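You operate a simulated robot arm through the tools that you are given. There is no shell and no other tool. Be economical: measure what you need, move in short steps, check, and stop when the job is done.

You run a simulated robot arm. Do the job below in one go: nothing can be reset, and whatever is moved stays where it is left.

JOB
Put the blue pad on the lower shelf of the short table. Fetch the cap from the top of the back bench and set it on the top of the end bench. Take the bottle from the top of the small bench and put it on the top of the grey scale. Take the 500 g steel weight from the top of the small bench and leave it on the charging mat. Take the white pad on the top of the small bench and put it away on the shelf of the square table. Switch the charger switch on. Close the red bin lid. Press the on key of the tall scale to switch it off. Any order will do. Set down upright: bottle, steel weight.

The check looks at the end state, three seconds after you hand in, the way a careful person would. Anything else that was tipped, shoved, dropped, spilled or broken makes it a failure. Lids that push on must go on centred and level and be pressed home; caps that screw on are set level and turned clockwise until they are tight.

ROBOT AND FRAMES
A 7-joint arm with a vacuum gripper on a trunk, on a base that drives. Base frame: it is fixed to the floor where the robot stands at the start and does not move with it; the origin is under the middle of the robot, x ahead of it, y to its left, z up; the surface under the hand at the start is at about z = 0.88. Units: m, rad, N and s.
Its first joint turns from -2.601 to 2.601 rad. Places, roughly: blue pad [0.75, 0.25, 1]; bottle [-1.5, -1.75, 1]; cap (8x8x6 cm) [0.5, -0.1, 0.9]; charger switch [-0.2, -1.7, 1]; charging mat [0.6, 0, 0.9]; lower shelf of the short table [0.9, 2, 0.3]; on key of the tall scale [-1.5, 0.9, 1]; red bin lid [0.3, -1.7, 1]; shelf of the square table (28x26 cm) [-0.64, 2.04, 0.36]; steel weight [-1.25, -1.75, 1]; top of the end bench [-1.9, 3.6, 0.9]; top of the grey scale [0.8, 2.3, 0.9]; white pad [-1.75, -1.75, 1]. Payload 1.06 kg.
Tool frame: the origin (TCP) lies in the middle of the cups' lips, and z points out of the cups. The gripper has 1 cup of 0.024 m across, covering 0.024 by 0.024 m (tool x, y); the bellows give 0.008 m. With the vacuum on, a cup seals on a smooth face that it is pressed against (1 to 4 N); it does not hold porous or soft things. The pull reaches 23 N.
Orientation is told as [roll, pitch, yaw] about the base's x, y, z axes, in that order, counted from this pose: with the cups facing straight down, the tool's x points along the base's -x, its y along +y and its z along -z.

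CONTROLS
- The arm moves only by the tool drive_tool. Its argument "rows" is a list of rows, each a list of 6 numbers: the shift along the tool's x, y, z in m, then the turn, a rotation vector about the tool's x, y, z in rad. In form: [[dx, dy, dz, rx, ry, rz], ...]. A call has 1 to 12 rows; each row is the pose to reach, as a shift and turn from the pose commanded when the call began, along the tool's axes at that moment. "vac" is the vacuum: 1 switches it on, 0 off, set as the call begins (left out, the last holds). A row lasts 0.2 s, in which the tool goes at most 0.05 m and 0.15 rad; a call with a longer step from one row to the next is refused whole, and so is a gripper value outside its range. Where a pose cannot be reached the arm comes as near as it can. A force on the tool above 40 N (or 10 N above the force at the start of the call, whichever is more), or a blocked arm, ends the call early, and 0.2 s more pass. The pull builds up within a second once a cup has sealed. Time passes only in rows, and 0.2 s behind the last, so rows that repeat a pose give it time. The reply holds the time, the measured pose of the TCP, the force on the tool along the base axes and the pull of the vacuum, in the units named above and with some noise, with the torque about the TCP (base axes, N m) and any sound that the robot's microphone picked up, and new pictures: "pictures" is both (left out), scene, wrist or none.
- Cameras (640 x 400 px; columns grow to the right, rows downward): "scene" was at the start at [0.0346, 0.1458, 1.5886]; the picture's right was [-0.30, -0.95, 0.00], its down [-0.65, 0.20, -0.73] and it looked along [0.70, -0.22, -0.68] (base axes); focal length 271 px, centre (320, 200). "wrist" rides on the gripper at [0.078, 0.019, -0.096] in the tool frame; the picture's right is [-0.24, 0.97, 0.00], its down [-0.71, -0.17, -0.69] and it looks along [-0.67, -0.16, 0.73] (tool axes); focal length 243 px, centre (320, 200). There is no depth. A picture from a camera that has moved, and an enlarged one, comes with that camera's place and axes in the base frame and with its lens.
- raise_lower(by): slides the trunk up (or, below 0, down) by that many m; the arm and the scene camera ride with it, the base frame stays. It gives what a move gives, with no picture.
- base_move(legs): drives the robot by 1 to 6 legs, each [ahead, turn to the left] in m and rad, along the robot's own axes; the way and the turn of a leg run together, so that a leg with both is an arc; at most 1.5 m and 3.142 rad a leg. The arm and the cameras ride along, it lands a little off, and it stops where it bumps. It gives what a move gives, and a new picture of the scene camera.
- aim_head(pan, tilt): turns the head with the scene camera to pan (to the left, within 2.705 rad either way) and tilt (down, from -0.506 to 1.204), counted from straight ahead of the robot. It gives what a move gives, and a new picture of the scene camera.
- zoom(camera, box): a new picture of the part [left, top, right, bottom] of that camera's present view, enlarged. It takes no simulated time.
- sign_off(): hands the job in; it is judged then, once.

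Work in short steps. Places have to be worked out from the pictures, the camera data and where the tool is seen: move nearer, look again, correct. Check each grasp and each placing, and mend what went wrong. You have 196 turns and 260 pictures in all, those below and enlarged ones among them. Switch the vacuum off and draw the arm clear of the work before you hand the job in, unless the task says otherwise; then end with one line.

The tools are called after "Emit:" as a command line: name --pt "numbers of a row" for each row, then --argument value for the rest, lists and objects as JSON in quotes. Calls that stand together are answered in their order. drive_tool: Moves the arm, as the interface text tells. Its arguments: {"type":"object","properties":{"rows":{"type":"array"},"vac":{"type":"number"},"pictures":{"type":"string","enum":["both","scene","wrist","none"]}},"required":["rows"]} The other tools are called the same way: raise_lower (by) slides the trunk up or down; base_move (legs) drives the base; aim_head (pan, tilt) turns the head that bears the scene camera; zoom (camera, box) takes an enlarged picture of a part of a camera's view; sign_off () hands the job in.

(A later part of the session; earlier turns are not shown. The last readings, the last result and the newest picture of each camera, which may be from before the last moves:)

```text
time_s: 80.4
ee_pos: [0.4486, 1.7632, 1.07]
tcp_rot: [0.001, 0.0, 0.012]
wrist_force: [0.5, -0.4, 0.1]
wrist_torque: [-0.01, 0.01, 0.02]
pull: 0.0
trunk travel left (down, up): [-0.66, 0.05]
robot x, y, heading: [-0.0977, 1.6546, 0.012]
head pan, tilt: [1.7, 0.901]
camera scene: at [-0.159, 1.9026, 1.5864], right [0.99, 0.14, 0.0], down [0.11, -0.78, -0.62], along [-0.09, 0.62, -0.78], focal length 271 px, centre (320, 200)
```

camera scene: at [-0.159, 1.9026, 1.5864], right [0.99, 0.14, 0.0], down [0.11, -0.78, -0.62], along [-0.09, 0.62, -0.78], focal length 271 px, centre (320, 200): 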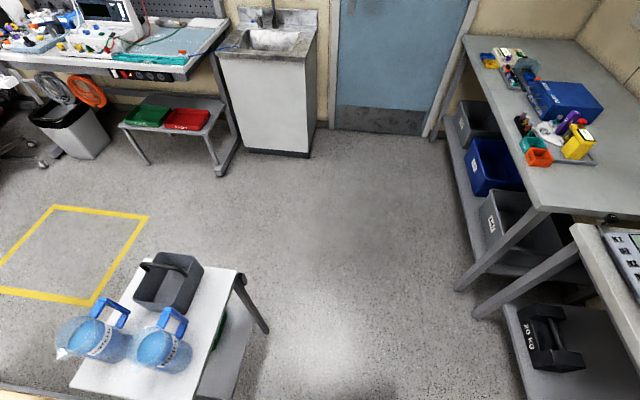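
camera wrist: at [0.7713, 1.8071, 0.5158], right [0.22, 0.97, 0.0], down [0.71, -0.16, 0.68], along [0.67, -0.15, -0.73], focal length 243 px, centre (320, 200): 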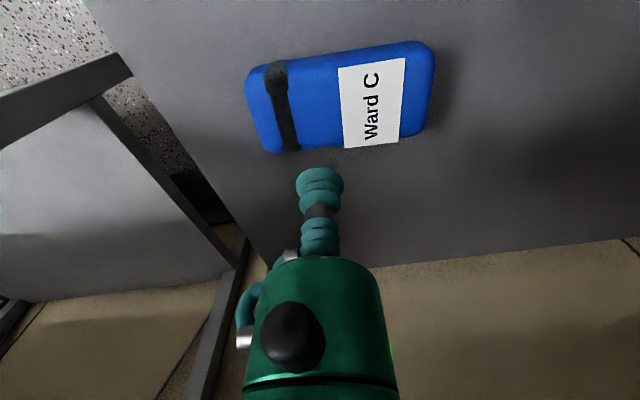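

The blue pad is done. Next the tall scale: its panel is at about (-1.54, 0.9), reached from the -y side. I drive round via (-0.1, 0) to about (-1.55, -0.05) and face +y.

Emit:
base_move --legs '[[0, -1.583], [1.3, 0], [0.36, 0], [0, -1.57]]'

Emit:
aim_head --pan -0.3 --tilt 0.5

```text
time_s: 96.5
ee_pos: [-0.6325, -0.1022, 1.0697]
tcp_rot: [0.001, 0.0, -3.13]
wrist_force: [-0.6, 0.1, 0.6]
wrist_torque: [0.01, -0.02, 0.0]
pull: 0.1
trunk travel left (down, up): [-0.66, 0.05]
robot x, y, heading: [-0.0808, 0.0011, -3.13]
head pan, tilt: [1.7, 0.901]
camera scene: at [-0.0225, -0.242, 1.5864], right [-0.99, -0.14, 0.0], down [-0.11, 0.78, -0.62], along [0.09, -0.61, -0.78], focal length 271 px, centre (320, 200)
```

scene: 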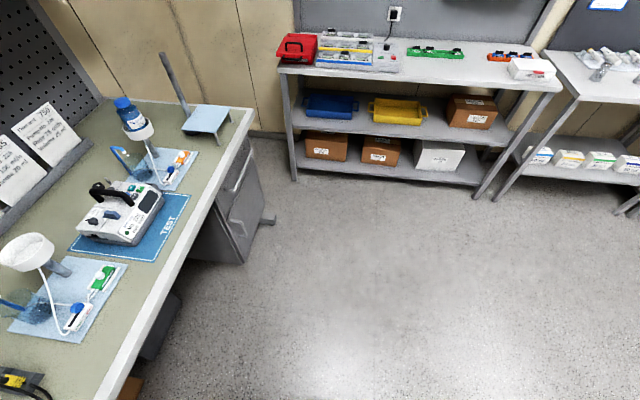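

```text
time_s: 98.4
ee_pos: [-0.6316, -0.1034, 1.0702]
tcp_rot: [0.0, 0.001, -3.131]
wrist_force: [-0.2, 1.2, -0.3]
wrist_torque: [0.01, 0.02, -0.01]
pull: 0.1
trunk travel left (down, up): [-0.66, 0.05]
robot x, y, heading: [-0.0845, 0.0025, -3.128]
head pan, tilt: [-0.3, 0.499]
camera scene: at [-0.1203, -0.1415, 1.6202], right [0.28, 0.96, 0.0], down [0.46, -0.14, -0.88], along [-0.84, 0.25, -0.48], focal length 271 px, centre (320, 200)
```

scene: 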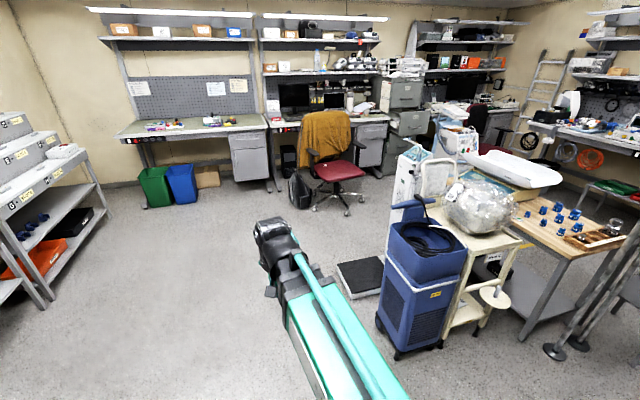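

Path is clear. I drive 1.45 m and turn right to face the tall scale.

Emit:
base_move --legs '[[1.45, 0], [0, -1.584]]'

Emit:
aim_head --pan -0.05 --tilt 0.6

```text
time_s: 109.4
ee_pos: [-1.6077, 0.5449, 1.0691]
tcp_rot: [0.0, 0.0, 1.547]
wrist_force: [0.1, 0.5, -1.3]
wrist_torque: [0.0, -0.03, -0.03]
pull: 0.1
trunk travel left (down, up): [-0.66, 0.05]
robot x, y, heading: [-1.5194, -0.0076, 1.548]
head pan, tilt: [-0.3, 0.499]
camera scene: at [-1.6639, 0.0352, 1.6203], right [0.95, -0.32, 0.0], down [-0.15, -0.45, -0.88], along [0.28, 0.83, -0.48], focal length 271 px, centre (320, 200)
```

scene: 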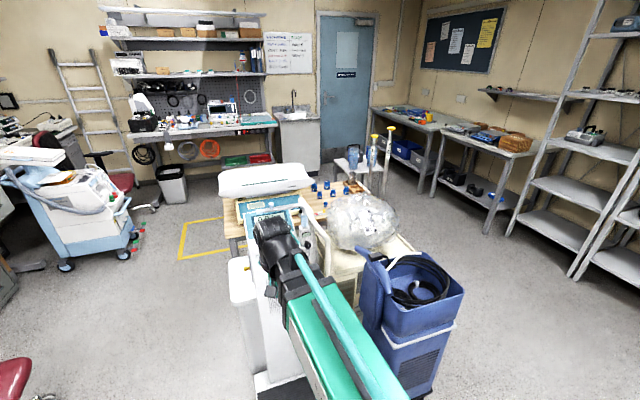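

```text
time_s: 110.2
ee_pos: [-1.6068, 0.5441, 1.0703]
tcp_rot: [-0.001, -0.002, 1.545]
wrist_force: [0.9, 0.0, -0.4]
wrist_torque: [0.0, 0.01, 0.01]
pull: 0.1
trunk travel left (down, up): [-0.66, 0.05]
robot x, y, heading: [-1.524, -0.0115, 1.549]
head pan, tilt: [-0.051, 0.6]
camera scene: at [-1.6863, 0.037, 1.6112], right [1.0, -0.08, 0.0], down [-0.04, -0.56, -0.83], along [0.06, 0.82, -0.56], focal length 271 px, centre (320, 200)
```

scene: 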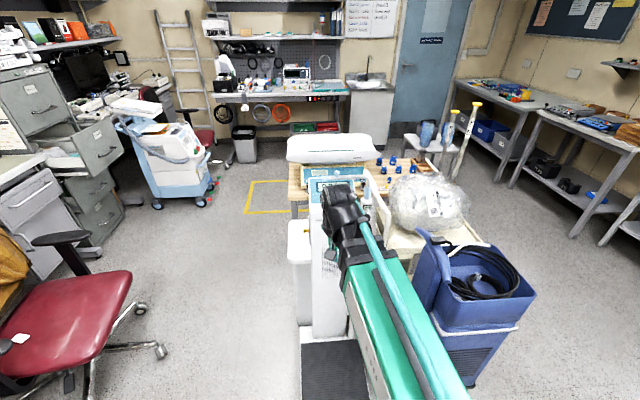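

The panel is right ahead behind the arm. I look with the wrist camera.

Emit:
drive_tool --pt "0 0 -0.04 0 0 0" --pt "0.0 0.04 -0.07 0 0 0" --pt "0 0.08 -0.07 0 0 0" --pt "0 0.08 -0.07 0 0 0"

```text
time_s: 111.2
ee_pos: [-1.6893, 0.5443, 1.1405]
tcp_rot: [0.0, 0.0, 1.544]
wrist_force: [0.0, 0.4, -0.1]
wrist_torque: [-0.02, 0.0, 0.02]
pull: 0.1
trunk travel left (down, up): [-0.66, 0.05]
robot x, y, heading: [-1.5231, -0.012, 1.544]
head pan, tilt: [-0.051, 0.6]
camera scene: at [-1.6863, 0.037, 1.6112], right [1.0, -0.08, 0.0], down [-0.04, -0.56, -0.83], along [0.06, 0.82, -0.56], focal length 271 px, centre (320, 200)
camera wrist: at [-1.7095, 0.4678, 1.2362], right [-0.97, 0.26, 0.0], down [0.19, 0.7, 0.69], along [0.18, 0.66, -0.73], focal length 243 px, centre (320, 200)
```

scene: 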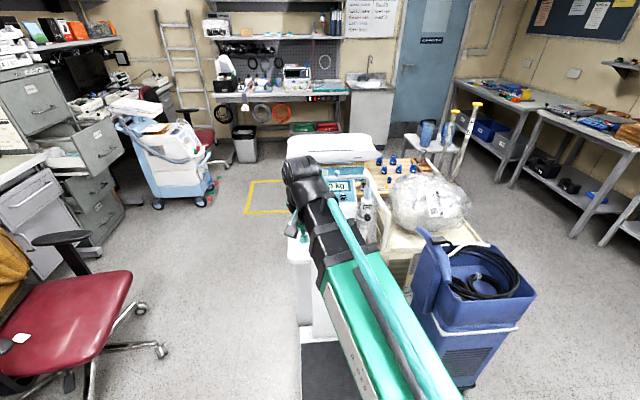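
wrist: 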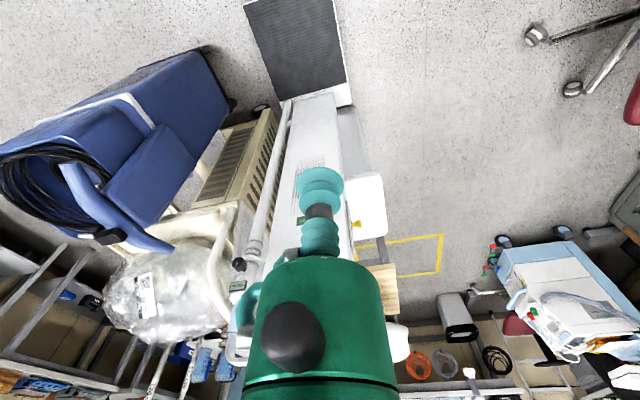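

Emit:
zoom --camera "scene" --box '[280, 140, 400, 250]'

Emit:
drive_tool --pt "0.0 0.05 0 0 0 0" --pt "0.0 0.1 0 0 0 0" --pt "0 0.14 0 0 0 0" --pt "0 0.14 0 0 0 0"

Emit:
zoom --camera "scene" --box '[280, 140, 420, 250]'

```text
3.64 times, centred on (340, 195) of scene
camera zoom: at [-1.6863, 0.037, 1.6112], right [1.0, -0.08, 0.0], down [-0.04, -0.56, -0.83], along [0.06, 0.82, -0.56], focal length 986 px, centre (247, 218)
```

zoom: 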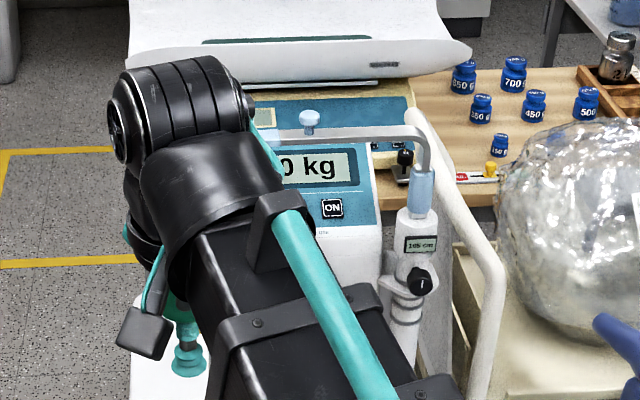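

```text
time_s: 112.2
ee_pos: [-1.827, 0.5501, 1.1396]
tcp_rot: [-0.001, 0.0, 1.544]
wrist_force: [1.1, 0.5, -1.1]
wrist_torque: [0.0, 0.02, 0.03]
pull: 0.0
trunk travel left (down, up): [-0.66, 0.05]
robot x, y, heading: [-1.52, -0.0092, 1.545]
head pan, tilt: [-0.051, 0.6]
camera scene: at [-1.6864, 0.037, 1.6112], right [1.0, -0.08, 0.0], down [-0.04, -0.56, -0.83], along [0.06, 0.82, -0.56], focal length 271 px, centre (320, 200)
camera wrist: at [-1.848, 0.4727, 1.2355], right [-0.97, 0.26, 0.0], down [0.19, 0.7, 0.69], along [0.18, 0.66, -0.73], focal length 243 px, centre (320, 200)
```

scene: 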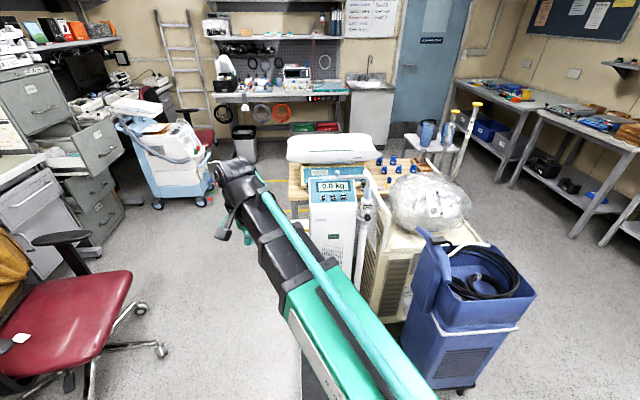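
wrist: 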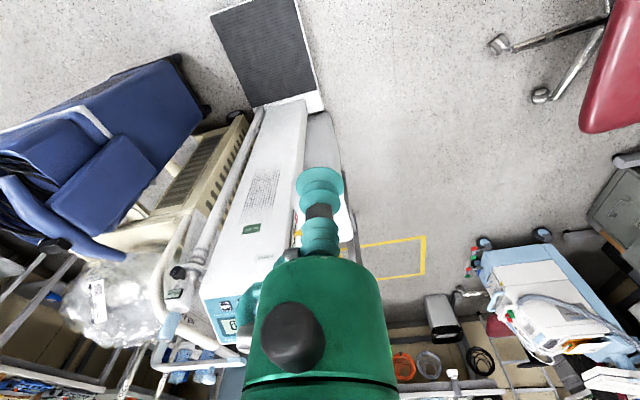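

```text
3.64 times, centred on (350, 195) of scene
camera zoom: at [-1.6864, 0.037, 1.6112], right [1.0, -0.08, 0.0], down [-0.04, -0.56, -0.83], along [0.06, 0.82, -0.56], focal length 986 px, centre (211, 218)
```

zoom: 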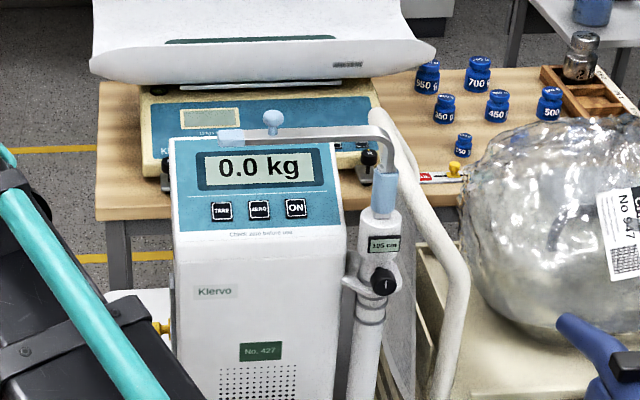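

The ON key shows at the right of the panel. For triangulation I move the wrist camera a bit higher and left.

Emit:
drive_tool --pt "0.0 0.03 -0.03 0 0 0" --pt "0.0 0.05 -0.07 0 0 0" --pt "0 0.05 -0.11 0 0 0" --pt "0 0.05 -0.14 0 0 0" --pt "0 0.05 -0.14 0 0 0" --pictures "wrist"

Emit:
zoom --camera "wrist" --box '[140, 200, 300, 300]'

```text
time_s: 113.4
ee_pos: [-1.8801, 0.5523, 1.273]
tcp_rot: [0.006, -0.006, 1.543]
wrist_force: [-0.1, -0.3, 0.2]
wrist_torque: [0.01, 0.01, 0.01]
pull: 0.1
out of reach, approached as far as the arm can: row 4, 5
trunk travel left (down, up): [-0.66, 0.05]
robot x, y, heading: [-1.5248, -0.0074, 1.549]
head pan, tilt: [-0.051, 0.6]
camera wrist: at [-1.8996, 0.4747, 1.3682], right [-0.97, 0.26, 0.01], down [0.19, 0.7, 0.69], along [0.17, 0.67, -0.72], focal length 243 px, centre (320, 200)
```

wrist: 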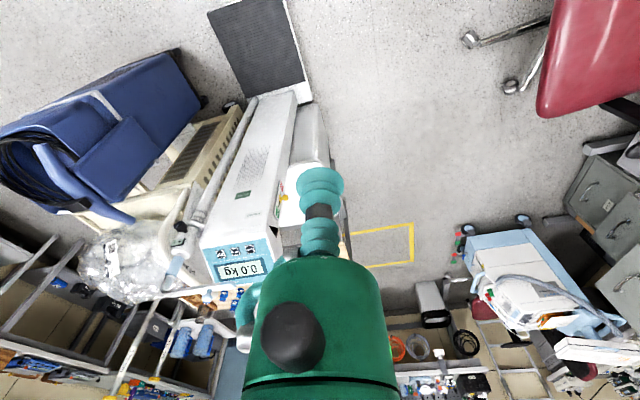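

```text
4.00 times, centred on (220, 250) of wrist
camera zoom: at [-1.8996, 0.4747, 1.3682], right [-0.97, 0.26, 0.01], down [0.19, 0.7, 0.69], along [0.17, 0.67, -0.72], focal length 970 px, centre (720, 0)
```

zoom: 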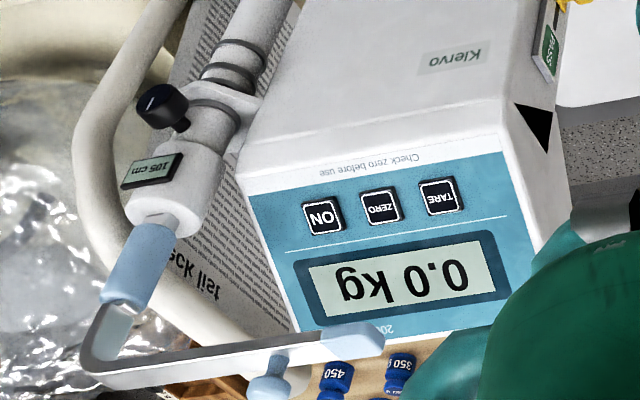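

The two views agree: ON key at (-1.530, 0.913, 1.021), panel sloped ~23° from level; the height rod passes above it at y≈0.87, z≈1.12, so I must come in low from the front with the tool tilted ~65°. First I move in front of the panel.

Emit:
drive_tool --pt "0 -0.04 0 0 0 0" --pt "0 -0.085 0.01 0 0 0" --pt "-0.01 -0.13 0.02 0 0 0" --pt "-0.02 -0.17 0.04 0 0 0" --pt "-0.03 -0.21 0.06 0 0 0" --pt "-0.04 -0.25 0.08 0 0 0" --pt "-0.05 -0.29 0.1 0 0 0" --pt "-0.06 -0.325 0.13 0 0 0" --pt "-0.06 -0.349 0.16 0 0 0" --pt "-0.06 -0.349 0.17 0 0 0" --pictures "none"

Emit:
drive_tool --pt "0 0 0 0 -0.14 0" --pt "0 0 0 0 -0.28 0" --pt "0 0 0 0 -0.42 0" --pt "0 0 0 0 -0.56 0" --pt "0 0 0 0 -0.7 0" --pt "0 0 0 0 -0.84 0" --pt "0 0 0 0 -0.98 0" --pt "0 0 0 0 -1.12 0" --pt "0 0 0 0 -1.13 0" --pt "0 0 0 0 -1.13 0"

```text
time_s: 115.6
ee_pos: [-1.529, 0.6042, 1.1025]
tcp_rot: [0.0, 0.0, 1.546]
wrist_force: [0.2, 0.5, -0.5]
wrist_torque: [-0.02, -0.01, 0.0]
pull: 0.1
out of reach, approached as far as the arm can: row 1, 2, 3
trunk travel left (down, up): [-0.66, 0.05]
robot x, y, heading: [-1.5212, -0.0094, 1.541]
head pan, tilt: [-0.051, 0.6]
```

```text
time_s: 117.8
ee_pos: [-1.5331, 0.7004, 1.1108]
tcp_rot: [-0.001, -1.132, 1.546]
wrist_force: [0.0, -0.5, 0.4]
wrist_torque: [0.0, 0.01, -0.01]
pull: 0.0
out of reach, approached as far as the arm can: row 4, 5, 6, 7, 8, 9, 10
trunk travel left (down, up): [-0.66, 0.05]
robot x, y, heading: [-1.5234, -0.0098, 1.546]
head pan, tilt: [-0.051, 0.6]
camera scene: at [-1.6864, 0.037, 1.6112], right [1.0, -0.08, 0.0], down [-0.04, -0.56, -0.83], along [0.06, 0.82, -0.56], focal length 271 px, centre (320, 200)
camera wrist: at [-1.5535, 0.5817, 1.0813], right [-0.97, 0.12, 0.21], down [0.16, -0.32, 0.93], along [0.18, 0.94, 0.29], focal length 243 px, centre (320, 200)
```

scene: 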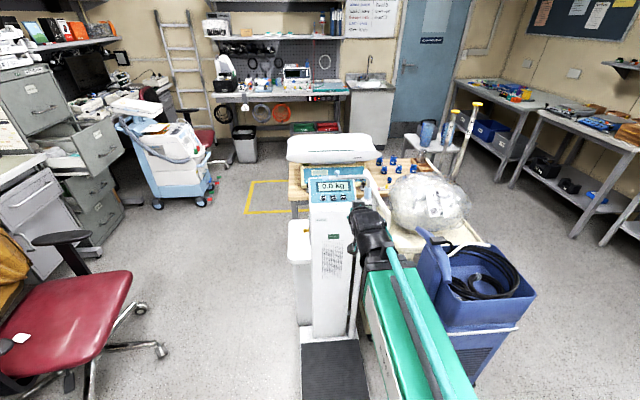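
wrist: 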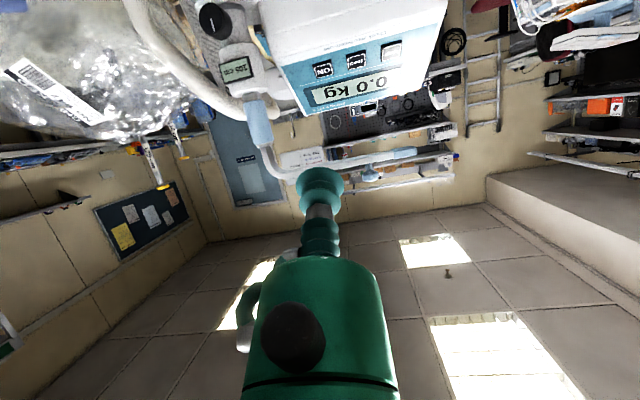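

Tilt reached; the wrist view confirms the key at (-1.528, 0.913, 1.020). I make half the advance first, to see which pose the shifts count from.

Emit:
drive_tool --pt "-0.018 0 0.045 0 0 0" --pt "-0.036 0 0.09 0 0 0" --pt "-0.036 0 0.1 0 0 0" --pt "-0.036 0 0.1 0 0 0" --pictures "none"

```text
time_s: 118.8
ee_pos: [-1.5287, 0.8049, 1.1003]
tcp_rot: [0.0, -1.129, 1.548]
wrist_force: [-0.3, -0.3, 0.4]
wrist_torque: [-0.01, 0.0, 0.0]
pull: 0.1
trunk travel left (down, up): [-0.66, 0.05]
robot x, y, heading: [-1.5228, -0.0103, 1.549]
head pan, tilt: [-0.051, 0.6]
```

Now at (0.805, 1.100). I align onto the approach line and advance to 2 cm before the key.

Emit:
drive_tool --pt "0.0136 0 0.0064 0 0 0" --pt "0.0136 0 0.04 0 0 0" --pt "0.0136 0 0.075 0 0 0" --pt "0.0136 0 0.1 0 0 0" --pt "0.0136 0 0.105 0 0 0" --pt "0.0136 0 0.105 0 0 0"

Emit:
zoom --camera "scene" --box '[280, 140, 420, 250]'

```text
time_s: 120.2
ee_pos: [-1.5261, 0.8957, 1.0437]
tcp_rot: [0.0, -1.131, 1.546]
wrist_force: [-0.6, -0.2, 0.5]
wrist_torque: [-0.02, 0.03, 0.01]
pull: 0.0
trunk travel left (down, up): [-0.66, 0.05]
robot x, y, heading: [-1.5177, -0.0108, 1.548]
head pan, tilt: [-0.051, 0.6]
camera scene: at [-1.6864, 0.037, 1.6112], right [1.0, -0.08, 0.0], down [-0.04, -0.56, -0.83], along [0.06, 0.82, -0.56], focal length 271 px, centre (320, 200)
camera wrist: at [-1.5477, 0.7759, 1.0151], right [-0.97, 0.12, 0.21], down [0.16, -0.32, 0.93], along [0.18, 0.94, 0.29], focal length 243 px, centre (320, 200)
```

scene: 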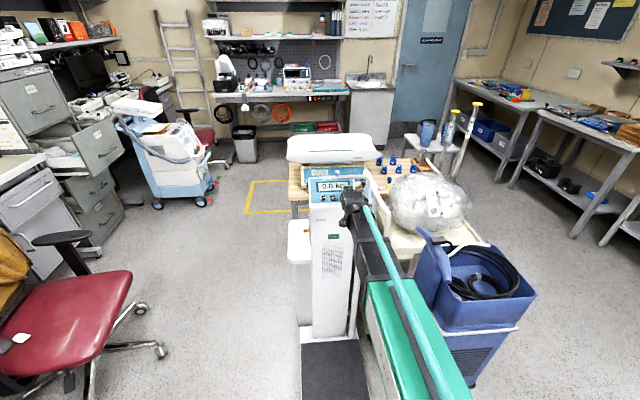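
wrist: 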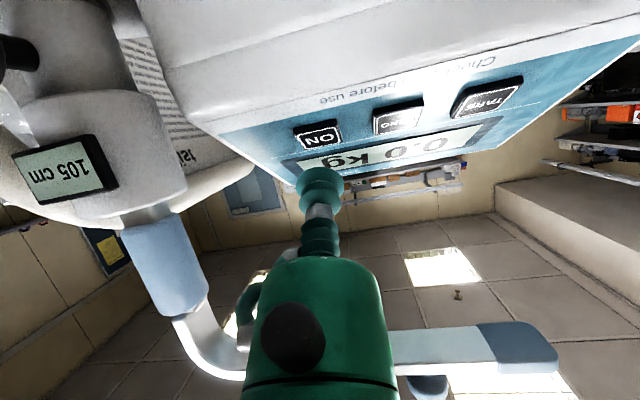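

```text
3.64 times, centred on (350, 195) of scene
camera zoom: at [-1.6864, 0.037, 1.6112], right [1.0, -0.08, 0.0], down [-0.04, -0.56, -0.83], along [0.06, 0.82, -0.56], focal length 986 px, centre (211, 218)
```

zoom: 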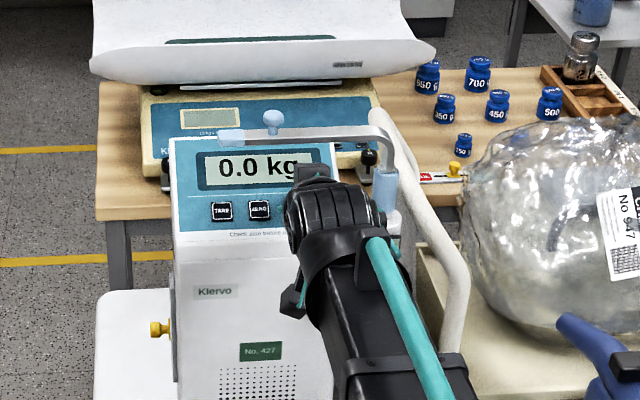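

I press: onto the key and in along the panel's normal, gently.

Emit:
drive_tool --pt "-0.0031 0.003 0.0207 0 0 0" --pt "0.0011 0.003 0.0259 0 0 0" --pt "0.0038 0.003 0.0294 0 0 0" --pt "0.0038 0.003 0.0294 0 0 0"

Emit:
zoom --camera "scene" --box '[280, 140, 420, 250]'

```text
time_s: 121.2
ee_pos: [-1.5287, 0.9202, 1.0282]
tcp_rot: [-0.001, -1.132, 1.546]
wrist_force: [-0.6, -1.9, 4.9]
wrist_torque: [0.0, 0.02, 0.03]
pull: 0.1
trunk travel left (down, up): [-0.66, 0.05]
robot x, y, heading: [-1.5168, -0.0123, 1.545]
head pan, tilt: [-0.051, 0.6]
heard: click
camera scene: at [-1.6864, 0.0364, 1.6112], right [1.0, -0.08, 0.0], down [-0.04, -0.56, -0.83], along [0.06, 0.82, -0.56], focal length 271 px, centre (320, 200)
camera wrist: at [-1.5503, 0.8013, 0.999], right [-0.97, 0.12, 0.21], down [0.16, -0.32, 0.93], along [0.18, 0.94, 0.29], focal length 243 px, centre (320, 200)
```

scene: 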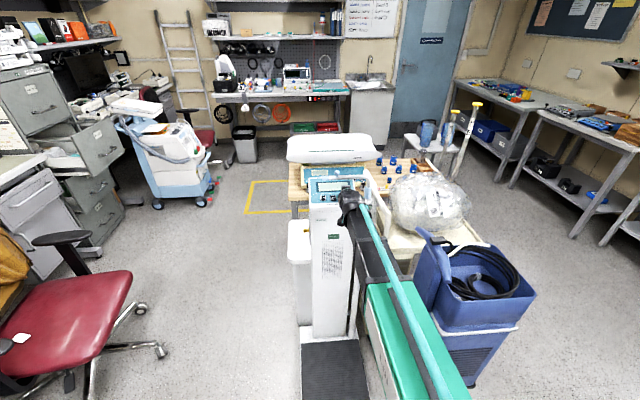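
wrist: 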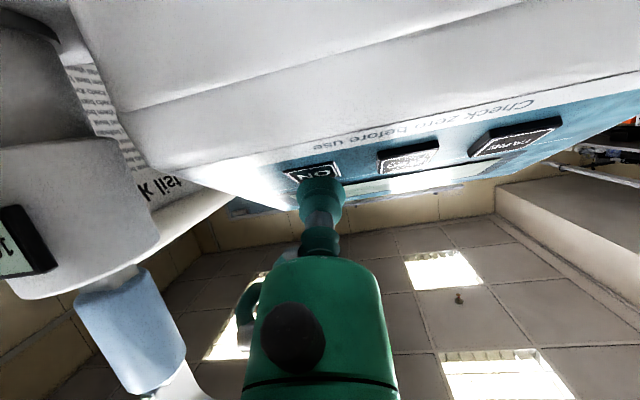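

```text
3.64 times, centred on (350, 195) of scene
camera zoom: at [-1.6864, 0.0364, 1.6112], right [1.0, -0.08, 0.0], down [-0.04, -0.56, -0.83], along [0.06, 0.82, -0.56], focal length 986 px, centre (211, 218)
```

zoom: 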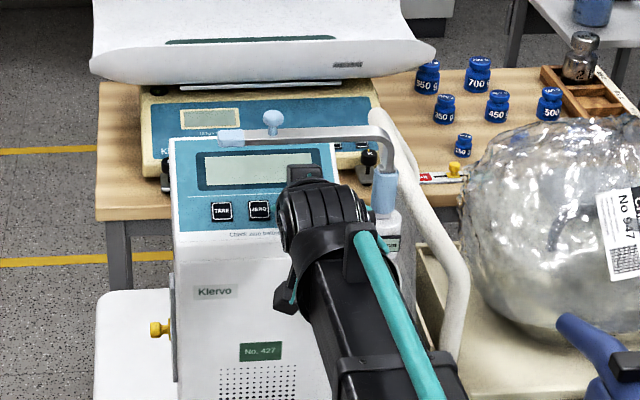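

Click heard and the display is blank: the scale is off. I back out the way I came and untilt.

Emit:
drive_tool --pt "-0.006 0 -0.008 0 0 0" --pt "-0.006 0 -0.04 0 0 0" --pt "-0.006 0 -0.085 0 0 0" --pt "-0.006 0 -0.13 0 0 0" --pt "-0.006 0 -0.17 0 0 0" --pt "-0.006 0 -0.17 0 0 0" --pictures "none"

Emit:
drive_tool --pt "0 0 -0.01 0 0.14 0" --pt "0 0 -0.02 0 0.28 0" --pt "0 0 -0.03 0 0.42 0" --pt "0 0 -0.04 0 0.56 0" --pt "0 0 -0.05 0 0.7 0" --pt "0 0 -0.06 0 0.84 0" --pt "0 0 -0.07 0 0.98 0" --pt "0 0 -0.08 0 1.12 0" --pt "0 0 -0.09 0 1.131 0" --pt "0 0 -0.1 0 1.131 0" --pictures "none"

Emit:
zoom --camera "scene" --box '[280, 140, 420, 250]'

Emit:
aim_head --pan 2.7 --tilt 0.5

```text
time_s: 122.6
ee_pos: [-1.5321, 0.7689, 1.1065]
tcp_rot: [0.001, -1.128, 1.545]
wrist_force: [-0.1, 0.3, -0.8]
wrist_torque: [0.01, 0.0, -0.01]
pull: 0.0
trunk travel left (down, up): [-0.66, 0.05]
robot x, y, heading: [-1.524, -0.0125, 1.545]
head pan, tilt: [-0.051, 0.6]
```

```text
time_s: 124.8
ee_pos: [-1.5349, 0.6784, 1.149]
tcp_rot: [0.002, 0.003, 1.547]
wrist_force: [0.0, -0.1, 0.1]
wrist_torque: [0.02, 0.02, 0.02]
pull: 0.0
trunk travel left (down, up): [-0.66, 0.05]
robot x, y, heading: [-1.5211, -0.0094, 1.545]
head pan, tilt: [-0.051, 0.6]
```

```text
3.64 times, centred on (350, 195) of scene
camera zoom: at [-1.6864, 0.0369, 1.6112], right [1.0, -0.08, 0.0], down [-0.04, -0.56, -0.83], along [0.06, 0.82, -0.56], focal length 986 px, centre (211, 218)
```

zoom: 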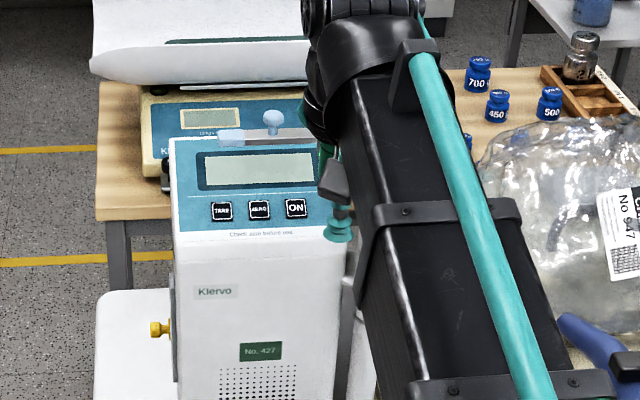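

```text
time_s: 127.2
ee_pos: [-1.5351, 0.6792, 1.1485]
tcp_rot: [0.001, 0.001, 1.547]
wrist_force: [-0.2, -0.3, -0.5]
wrist_torque: [0.02, -0.06, 0.01]
pull: 0.1
trunk travel left (down, up): [-0.66, 0.05]
robot x, y, heading: [-1.5239, -0.0123, 1.551]
head pan, tilt: [2.7, 0.499]
camera scene: at [-1.734, -0.1324, 1.6202], right [-0.89, 0.45, 0.0], down [0.22, 0.43, -0.88], along [-0.39, -0.78, -0.48], focal length 271 px, centre (320, 200)
```

scene: 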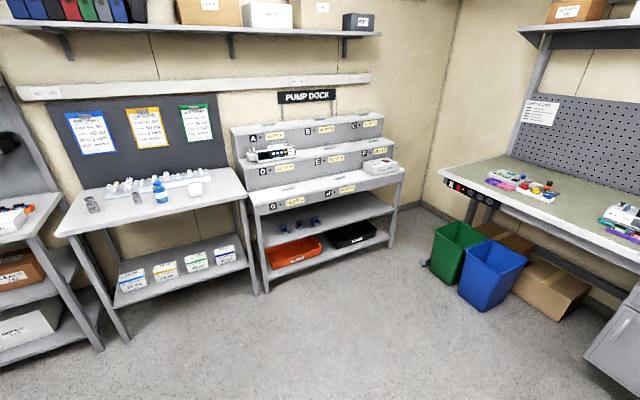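

Display off, key free. Now I turn left by π to the small bench and approach it.

Emit:
base_move --legs '[[0, 3.14], [0.75, 0]]'

Emit:
aim_head --pan -0.2 --tilt 0.7

Emit:
drive_tool --pt "0 0 0 0 0 0" --pictures "wrist"

```text
time_s: 138.6
ee_pos: [-1.561, -1.4542, 1.148]
tcp_rot: [0.0, 0.002, -1.621]
wrist_force: [-0.4, 0.0, 0.1]
wrist_torque: [0.01, -0.01, 0.04]
pull: 0.1
trunk travel left (down, up): [-0.66, 0.05]
robot x, y, heading: [-1.5574, -0.7623, -1.614]
head pan, tilt: [2.7, 0.499]
camera scene: at [-1.3422, -0.6468, 1.6203], right [0.88, -0.47, 0.0], down [-0.22, -0.42, -0.88], along [0.41, 0.78, -0.48], focal length 271 px, centre (320, 200)
```

scene: 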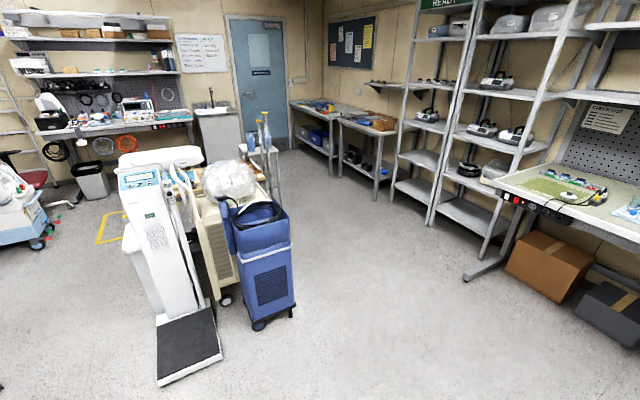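

```text
time_s: 141.2
ee_pos: [-1.5604, -1.4541, 1.1488]
tcp_rot: [0.0, 0.001, -1.621]
wrist_force: [0.1, 0.0, -0.1]
wrist_torque: [0.0, 0.05, 0.01]
pull: 0.1
trunk travel left (down, up): [-0.66, 0.05]
robot x, y, heading: [-1.5596, -0.763, -1.622]
head pan, tilt: [-0.201, 0.7]
camera scene: at [-1.4057, -0.8091, 1.6025], right [-0.97, 0.25, 0.0], down [0.16, 0.62, -0.77], along [-0.19, -0.74, -0.64], focal length 271 px, centre (320, 200)
```

scene: 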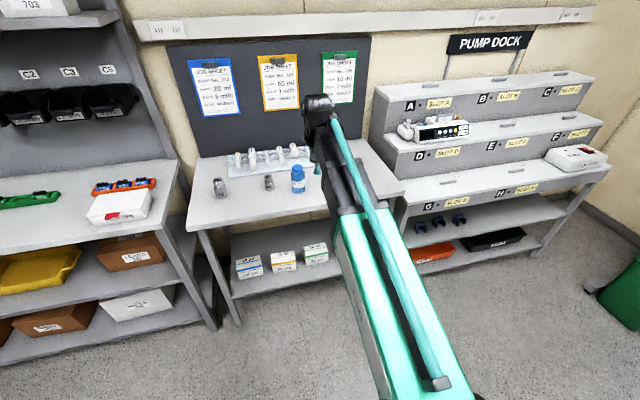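

```text
time_s: 141.6
ee_pos: [-1.5592, -1.4541, 1.1494]
tcp_rot: [0.0, 0.0, -1.62]
wrist_force: [0.4, 0.0, -0.5]
wrist_torque: [0.0, -0.01, -0.01]
pull: 0.0
trunk travel left (down, up): [-0.66, 0.05]
robot x, y, heading: [-1.5577, -0.7608, -1.616]
head pan, tilt: [-0.201, 0.7]
camera wrist: at [-1.5375, -1.3767, 1.2452], right [0.96, -0.28, 0.0], down [-0.21, -0.7, 0.68], along [-0.19, -0.66, -0.73], focal length 243 px, centre (320, 200)
```

wrist: 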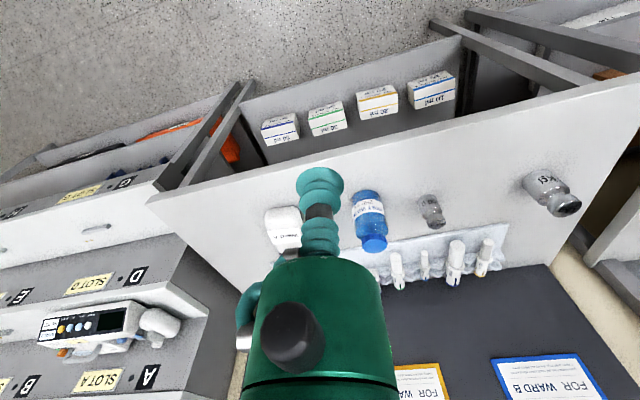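

Emit:
zoom --camera "wrist" --box '[240, 150, 600, 290]'

Emit:
zoom --camera "scene" --box '[190, 130, 360, 240]'

```text
1.78 times, centred on (420, 220) of wrist
camera zoom: at [-1.5375, -1.3767, 1.2452], right [0.96, -0.28, 0.0], down [-0.21, -0.7, 0.68], along [-0.19, -0.66, -0.73], focal length 431 px, centre (142, 164)
```

zoom: 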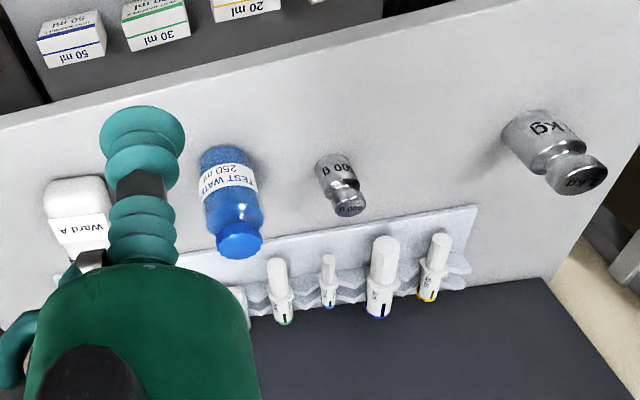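

```text
3.64 times, centred on (275, 185) of scene
camera zoom: at [-1.4058, -0.8091, 1.6025], right [-0.97, 0.25, 0.0], down [0.16, 0.62, -0.76], along [-0.19, -0.74, -0.64], focal length 986 px, centre (484, 254)
```

zoom: 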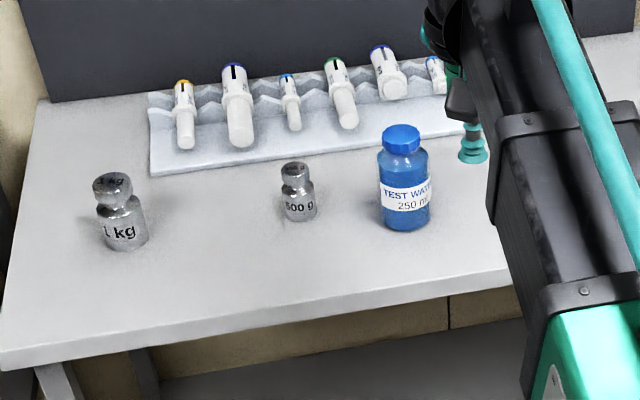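

The 500 g weight's knob top is at (-1.428, -1.749, 0.963) and the bottle's cap top at (-1.541, -1.687, 1.027). I drive 0.2 m closer for reach.

Emit:
base_move --legs '[[0.2, 0]]'

Emit:
drive_tool --pt "0 0 0 0 0 0" --pictures "wrist"

```text
time_s: 143.2
ee_pos: [-1.5691, -1.6553, 1.1484]
tcp_rot: [0.0, 0.002, -1.619]
wrist_force: [0.0, 0.1, 0.6]
wrist_torque: [0.01, 0.01, 0.05]
pull: 0.1
trunk travel left (down, up): [-0.66, 0.05]
robot x, y, heading: [-1.5691, -0.9642, -1.614]
head pan, tilt: [-0.201, 0.7]
camera scene: at [-1.4151, -1.0104, 1.6025], right [-0.97, 0.24, 0.0], down [0.16, 0.63, -0.76], along [-0.19, -0.74, -0.64], focal length 271 px, centre (320, 200)
```

scene: 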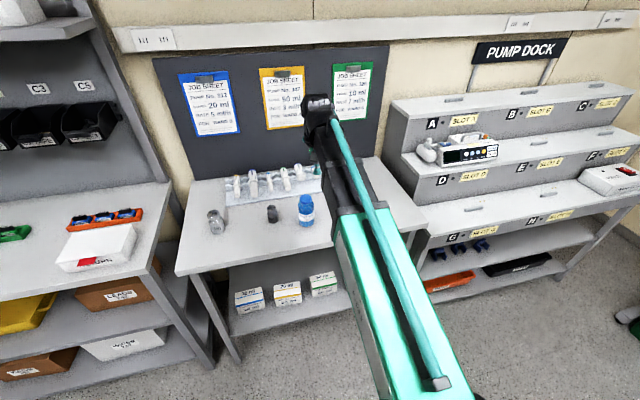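

```text
time_s: 143.6
ee_pos: [-1.5695, -1.6542, 1.1485]
tcp_rot: [0.001, 0.002, -1.619]
wrist_force: [0.0, -0.1, -1.3]
wrist_torque: [0.0, -0.02, 0.02]
pull: 0.1
trunk travel left (down, up): [-0.66, 0.05]
robot x, y, heading: [-1.568, -0.9628, -1.619]
head pan, tilt: [-0.201, 0.7]
camera wrist: at [-1.546, -1.5773, 1.2451], right [0.96, -0.28, 0.0], down [-0.2, -0.7, 0.68], along [-0.19, -0.66, -0.73], focal length 243 px, centre (320, 200)
```

wrist: 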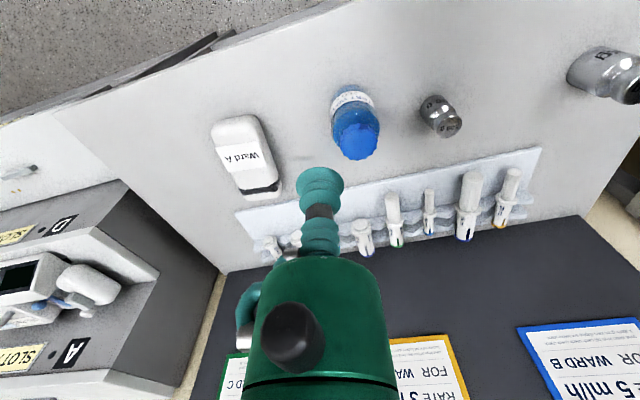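

The wrist view confirms the knob at about (-1.432, -1.752). I move above it and down to z≈1.0, vacuum on.

Emit:
drive_tool --pt "-0.025 0.04 0 0 0 0" --pt "-0.05 0.08 0 0 0 0" --pt "-0.075 0.12 0 0 0 0" --pt "-0.0913 0.143 0.02 0 0 0" --pt "-0.0913 0.143 0.06 0 0 0" --pt "-0.0913 0.143 0.1 0 0 0" --pt "-0.0913 0.143 0.14 0 0 0" --pt "-0.0913 0.143 0.15 0 0 0" --pt "-0.0913 0.143 0.15 0 0 0" --vac 1

Emit:
zoom --camera "wrist" --box '[240, 80, 400, 200]'

```text
time_s: 145.6
ee_pos: [-1.4302, -1.7537, 0.9987]
tcp_rot: [0.001, 0.0, -1.618]
wrist_force: [0.6, 0.6, -0.7]
wrist_torque: [-0.02, 0.01, 0.01]
pull: 0.0
trunk travel left (down, up): [-0.66, 0.05]
robot x, y, heading: [-1.567, -0.9672, -1.616]
head pan, tilt: [-0.201, 0.7]
camera scene: at [-1.415, -1.0093, 1.6025], right [-0.97, 0.24, 0.0], down [0.16, 0.62, -0.76], along [-0.19, -0.74, -0.64], focal length 271 px, centre (320, 200)
camera wrist: at [-1.4077, -1.6755, 1.0948], right [0.96, -0.28, 0.0], down [-0.2, -0.7, 0.68], along [-0.19, -0.66, -0.73], focal length 243 px, centre (320, 200)
```

scene: 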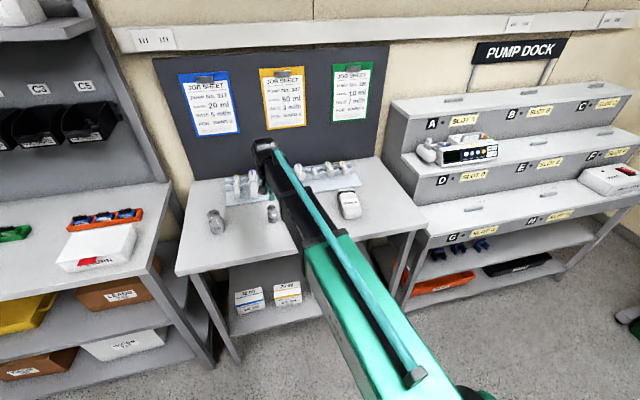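
wrist: 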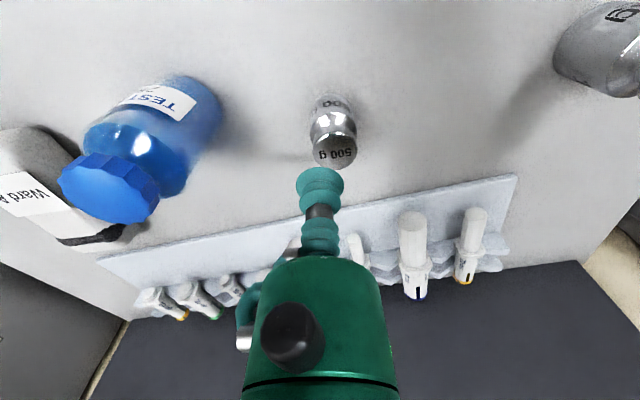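

```text
3.33 times, centred on (320, 140) of wrist
camera zoom: at [-1.4077, -1.6755, 1.0948], right [0.96, -0.28, 0.0], down [-0.2, -0.7, 0.68], along [-0.19, -0.66, -0.73], focal length 809 px, centre (320, 400)
```

zoom: 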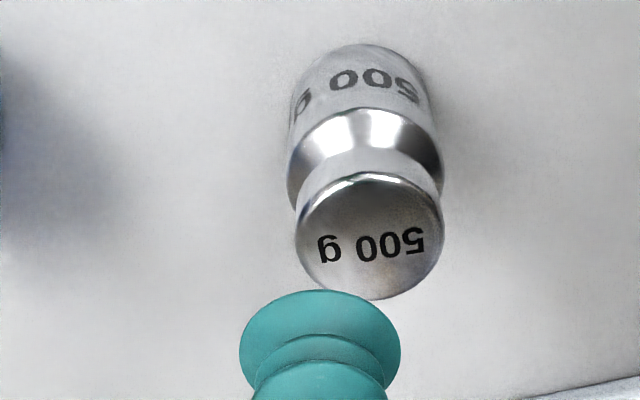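

Knob top lies 9 mm to the side; I correct and lower to seal (top ≈0.963).

Emit:
drive_tool --pt "-0.0022 0.0089 0 0 0 0" --pt "-0.0022 0.0089 0.02 0 0 0" --pt "-0.0022 0.0089 0.03 0 0 0" --pt "-0.0022 0.0089 0.035 0 0 0" --pt "-0.0022 0.0089 0.038 0 0 0" --pt "-0.0022 0.0089 0.038 0 0 0" --pictures "wrist"

```text
time_s: 146.9
ee_pos: [-1.4213, -1.7563, 0.9604]
tcp_rot: [-0.001, 0.0, -1.617]
wrist_force: [0.1, 0.6, 1.2]
wrist_torque: [0.0, 0.03, 0.01]
pull: 0.1
trunk travel left (down, up): [-0.66, 0.05]
robot x, y, heading: [-1.5661, -0.9675, -1.617]
head pan, tilt: [-0.201, 0.7]
camera wrist: at [-1.3988, -1.6777, 1.0566], right [0.96, -0.28, 0.0], down [-0.2, -0.7, 0.68], along [-0.19, -0.66, -0.73], focal length 243 px, centre (320, 200)
```

wrist: 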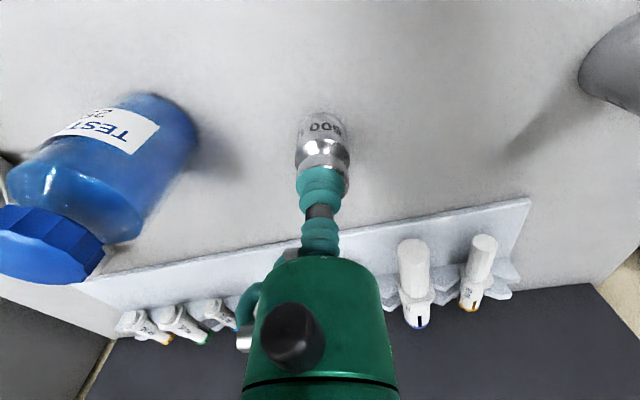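

A touch lower, in small steps, until sealed.

Emit:
drive_tool --pt "0 0 0.002 0 0 0" --pt "0 0 0.004 0 0 0" --pt "0 0 0.006 0 0 0" --pt "0 0 0.006 0 0 0" --pt "0 0 0.006 0 0 0" --pictures "none"

```text
time_s: 148.2
ee_pos: [-1.4221, -1.7539, 0.9557]
tcp_rot: [0.0, 0.001, -1.618]
wrist_force: [0.6, -1.0, 0.3]
wrist_torque: [0.0, 0.0, 0.02]
pull: 0.1
trunk travel left (down, up): [-0.66, 0.05]
robot x, y, heading: [-1.5639, -0.9618, -1.619]
head pan, tilt: [-0.201, 0.7]
```

Emit:
drive_tool --pt "0 0 0.002 0 0 0" --pt "0 0 0.004 0 0 0" --pt "0 0 0.006 0 0 0" --pt "0 0 0.007 0 0 0" --pt "0 0 0.007 0 0 0" --pictures "wrist"

```text
time_s: 149.3
ee_pos: [-1.4225, -1.7549, 0.9483]
tcp_rot: [0.0, -0.001, -1.618]
wrist_force: [-0.4, 0.2, -1.6]
wrist_torque: [0.02, -0.01, 0.04]
pull: 0.1
trunk travel left (down, up): [-0.66, 0.05]
robot x, y, heading: [-1.5677, -0.9629, -1.614]
head pan, tilt: [-0.201, 0.7]
camera wrist: at [-1.3988, -1.6776, 1.044], right [0.96, -0.28, 0.0], down [-0.2, -0.7, 0.68], along [-0.19, -0.66, -0.73], focal length 243 px, centre (320, 200)
```

wrist: 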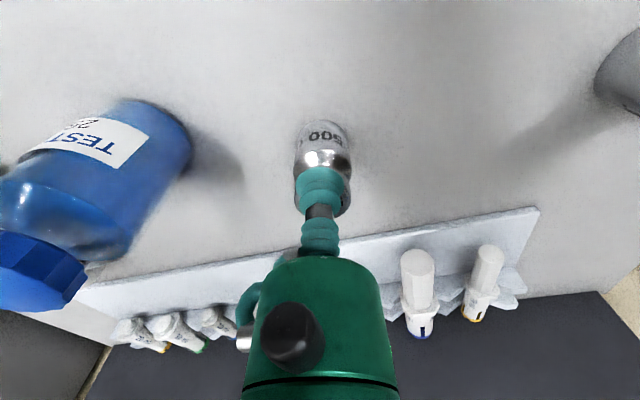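

Emit:
zoom --camera "wrist" --box '[260, 100, 390, 230]'

```text
3.08 times, centred on (325, 165) of wrist
camera zoom: at [-1.3988, -1.6776, 1.044], right [0.96, -0.28, 0.0], down [-0.2, -0.7, 0.68], along [-0.19, -0.66, -0.73], focal length 746 px, centre (305, 308)
```

zoom: 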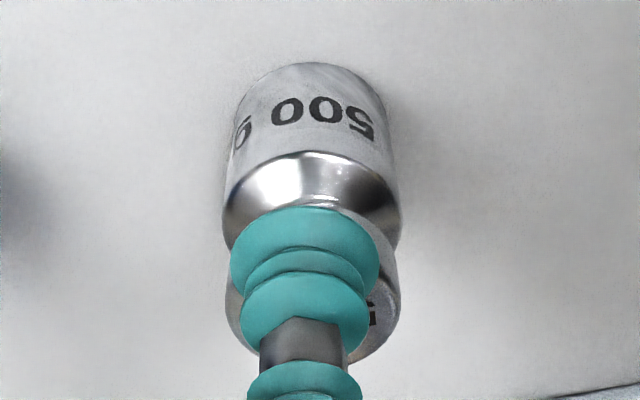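

Triangulating the two wrist views gives the knob top at (-1.4236, -1.769, 0.944): the cup is 14 mm short. I raise, shift and lower again.

Emit:
drive_tool --pt "0 0 -0.015 0 0 0" --pt "-0.014 0 -0.015 0 0 0" --pt "-0.014 0 -0.003 0 0 0" --pt "-0.014 0 0.003 0 0 0" --pt "-0.014 0 0.006 0 0 0" --pt "-0.014 0 0.006 0 0 0" --pictures "wrist"

Emit:
zoom --camera "wrist" --box '[260, 100, 390, 230]'

```text
time_s: 150.8
ee_pos: [-1.4217, -1.7687, 0.9425]
tcp_rot: [0.001, -0.003, -1.616]
wrist_force: [4.9, -5.3, 17.0]
wrist_torque: [-0.03, -0.07, 0.01]
pull: 23.0
trunk travel left (down, up): [-0.66, 0.05]
robot x, y, heading: [-1.5683, -0.9636, -1.617]
head pan, tilt: [-0.201, 0.7]
camera wrist: at [-1.3987, -1.6912, 1.0394], right [0.96, -0.28, 0.0], down [-0.2, -0.7, 0.69], along [-0.19, -0.66, -0.73], focal length 243 px, centre (320, 200)
```

wrist: 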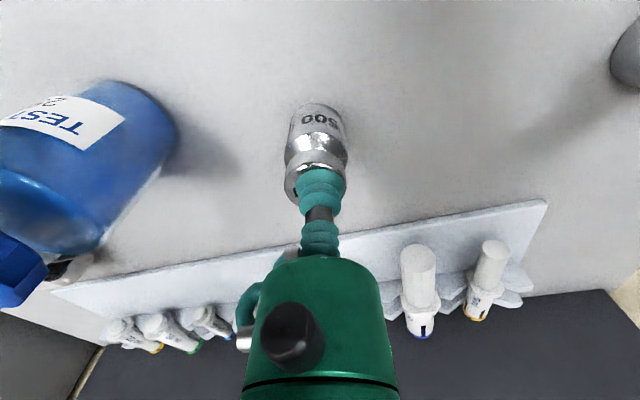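

```text
3.08 times, centred on (325, 165) of wrist
camera zoom: at [-1.3987, -1.6912, 1.0394], right [0.96, -0.28, 0.0], down [-0.2, -0.7, 0.69], along [-0.19, -0.66, -0.73], focal length 746 px, centre (305, 308)
```

zoom: 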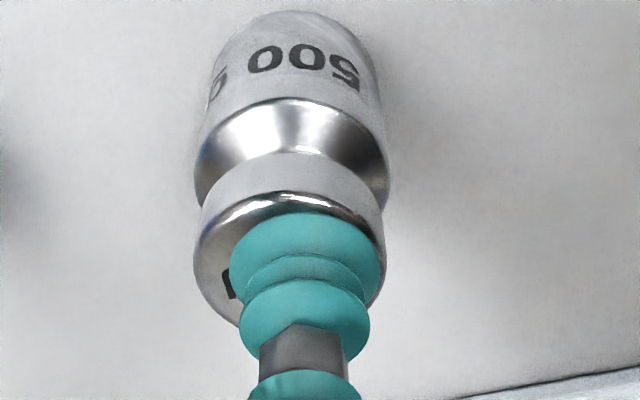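

Sealed at 23 N. I lift straight up, keeping clear of the bottle.

Emit:
drive_tool --pt "0 0 -0.006 0 0 0" --pt "0 0 -0.03 0 0 0" --pt "0 0 -0.07 0 0 0" --pt "0 0 -0.11 0 0 0" --pt "0 0 -0.15 0 0 0" --pt "0 0 -0.18 0 0 0" --pt "0 0 -0.18 0 0 0" --pictures "wrist"

```text
time_s: 152.3
ee_pos: [-1.423, -1.7698, 1.1221]
tcp_rot: [-0.001, 0.003, -1.618]
wrist_force: [-0.3, -0.3, -5.0]
wrist_torque: [0.02, -0.03, -0.05]
pull: 23.0
trunk travel left (down, up): [-0.66, 0.05]
robot x, y, heading: [-1.5658, -0.9642, -1.613]
head pan, tilt: [-0.201, 0.7]
camera wrist: at [-1.3994, -1.6922, 1.219], right [0.96, -0.28, 0.0], down [-0.2, -0.7, 0.68], along [-0.19, -0.66, -0.73], focal length 243 px, centre (320, 200)
```

wrist: 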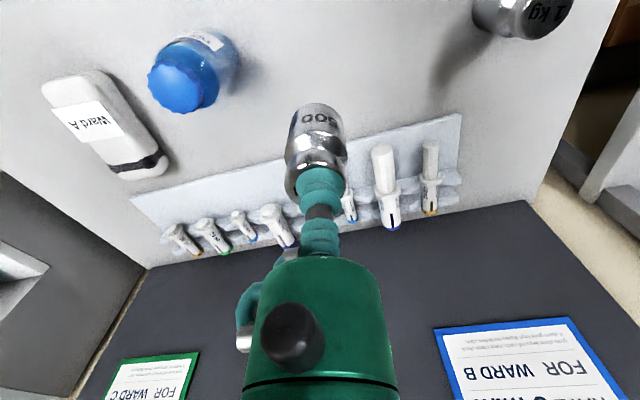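

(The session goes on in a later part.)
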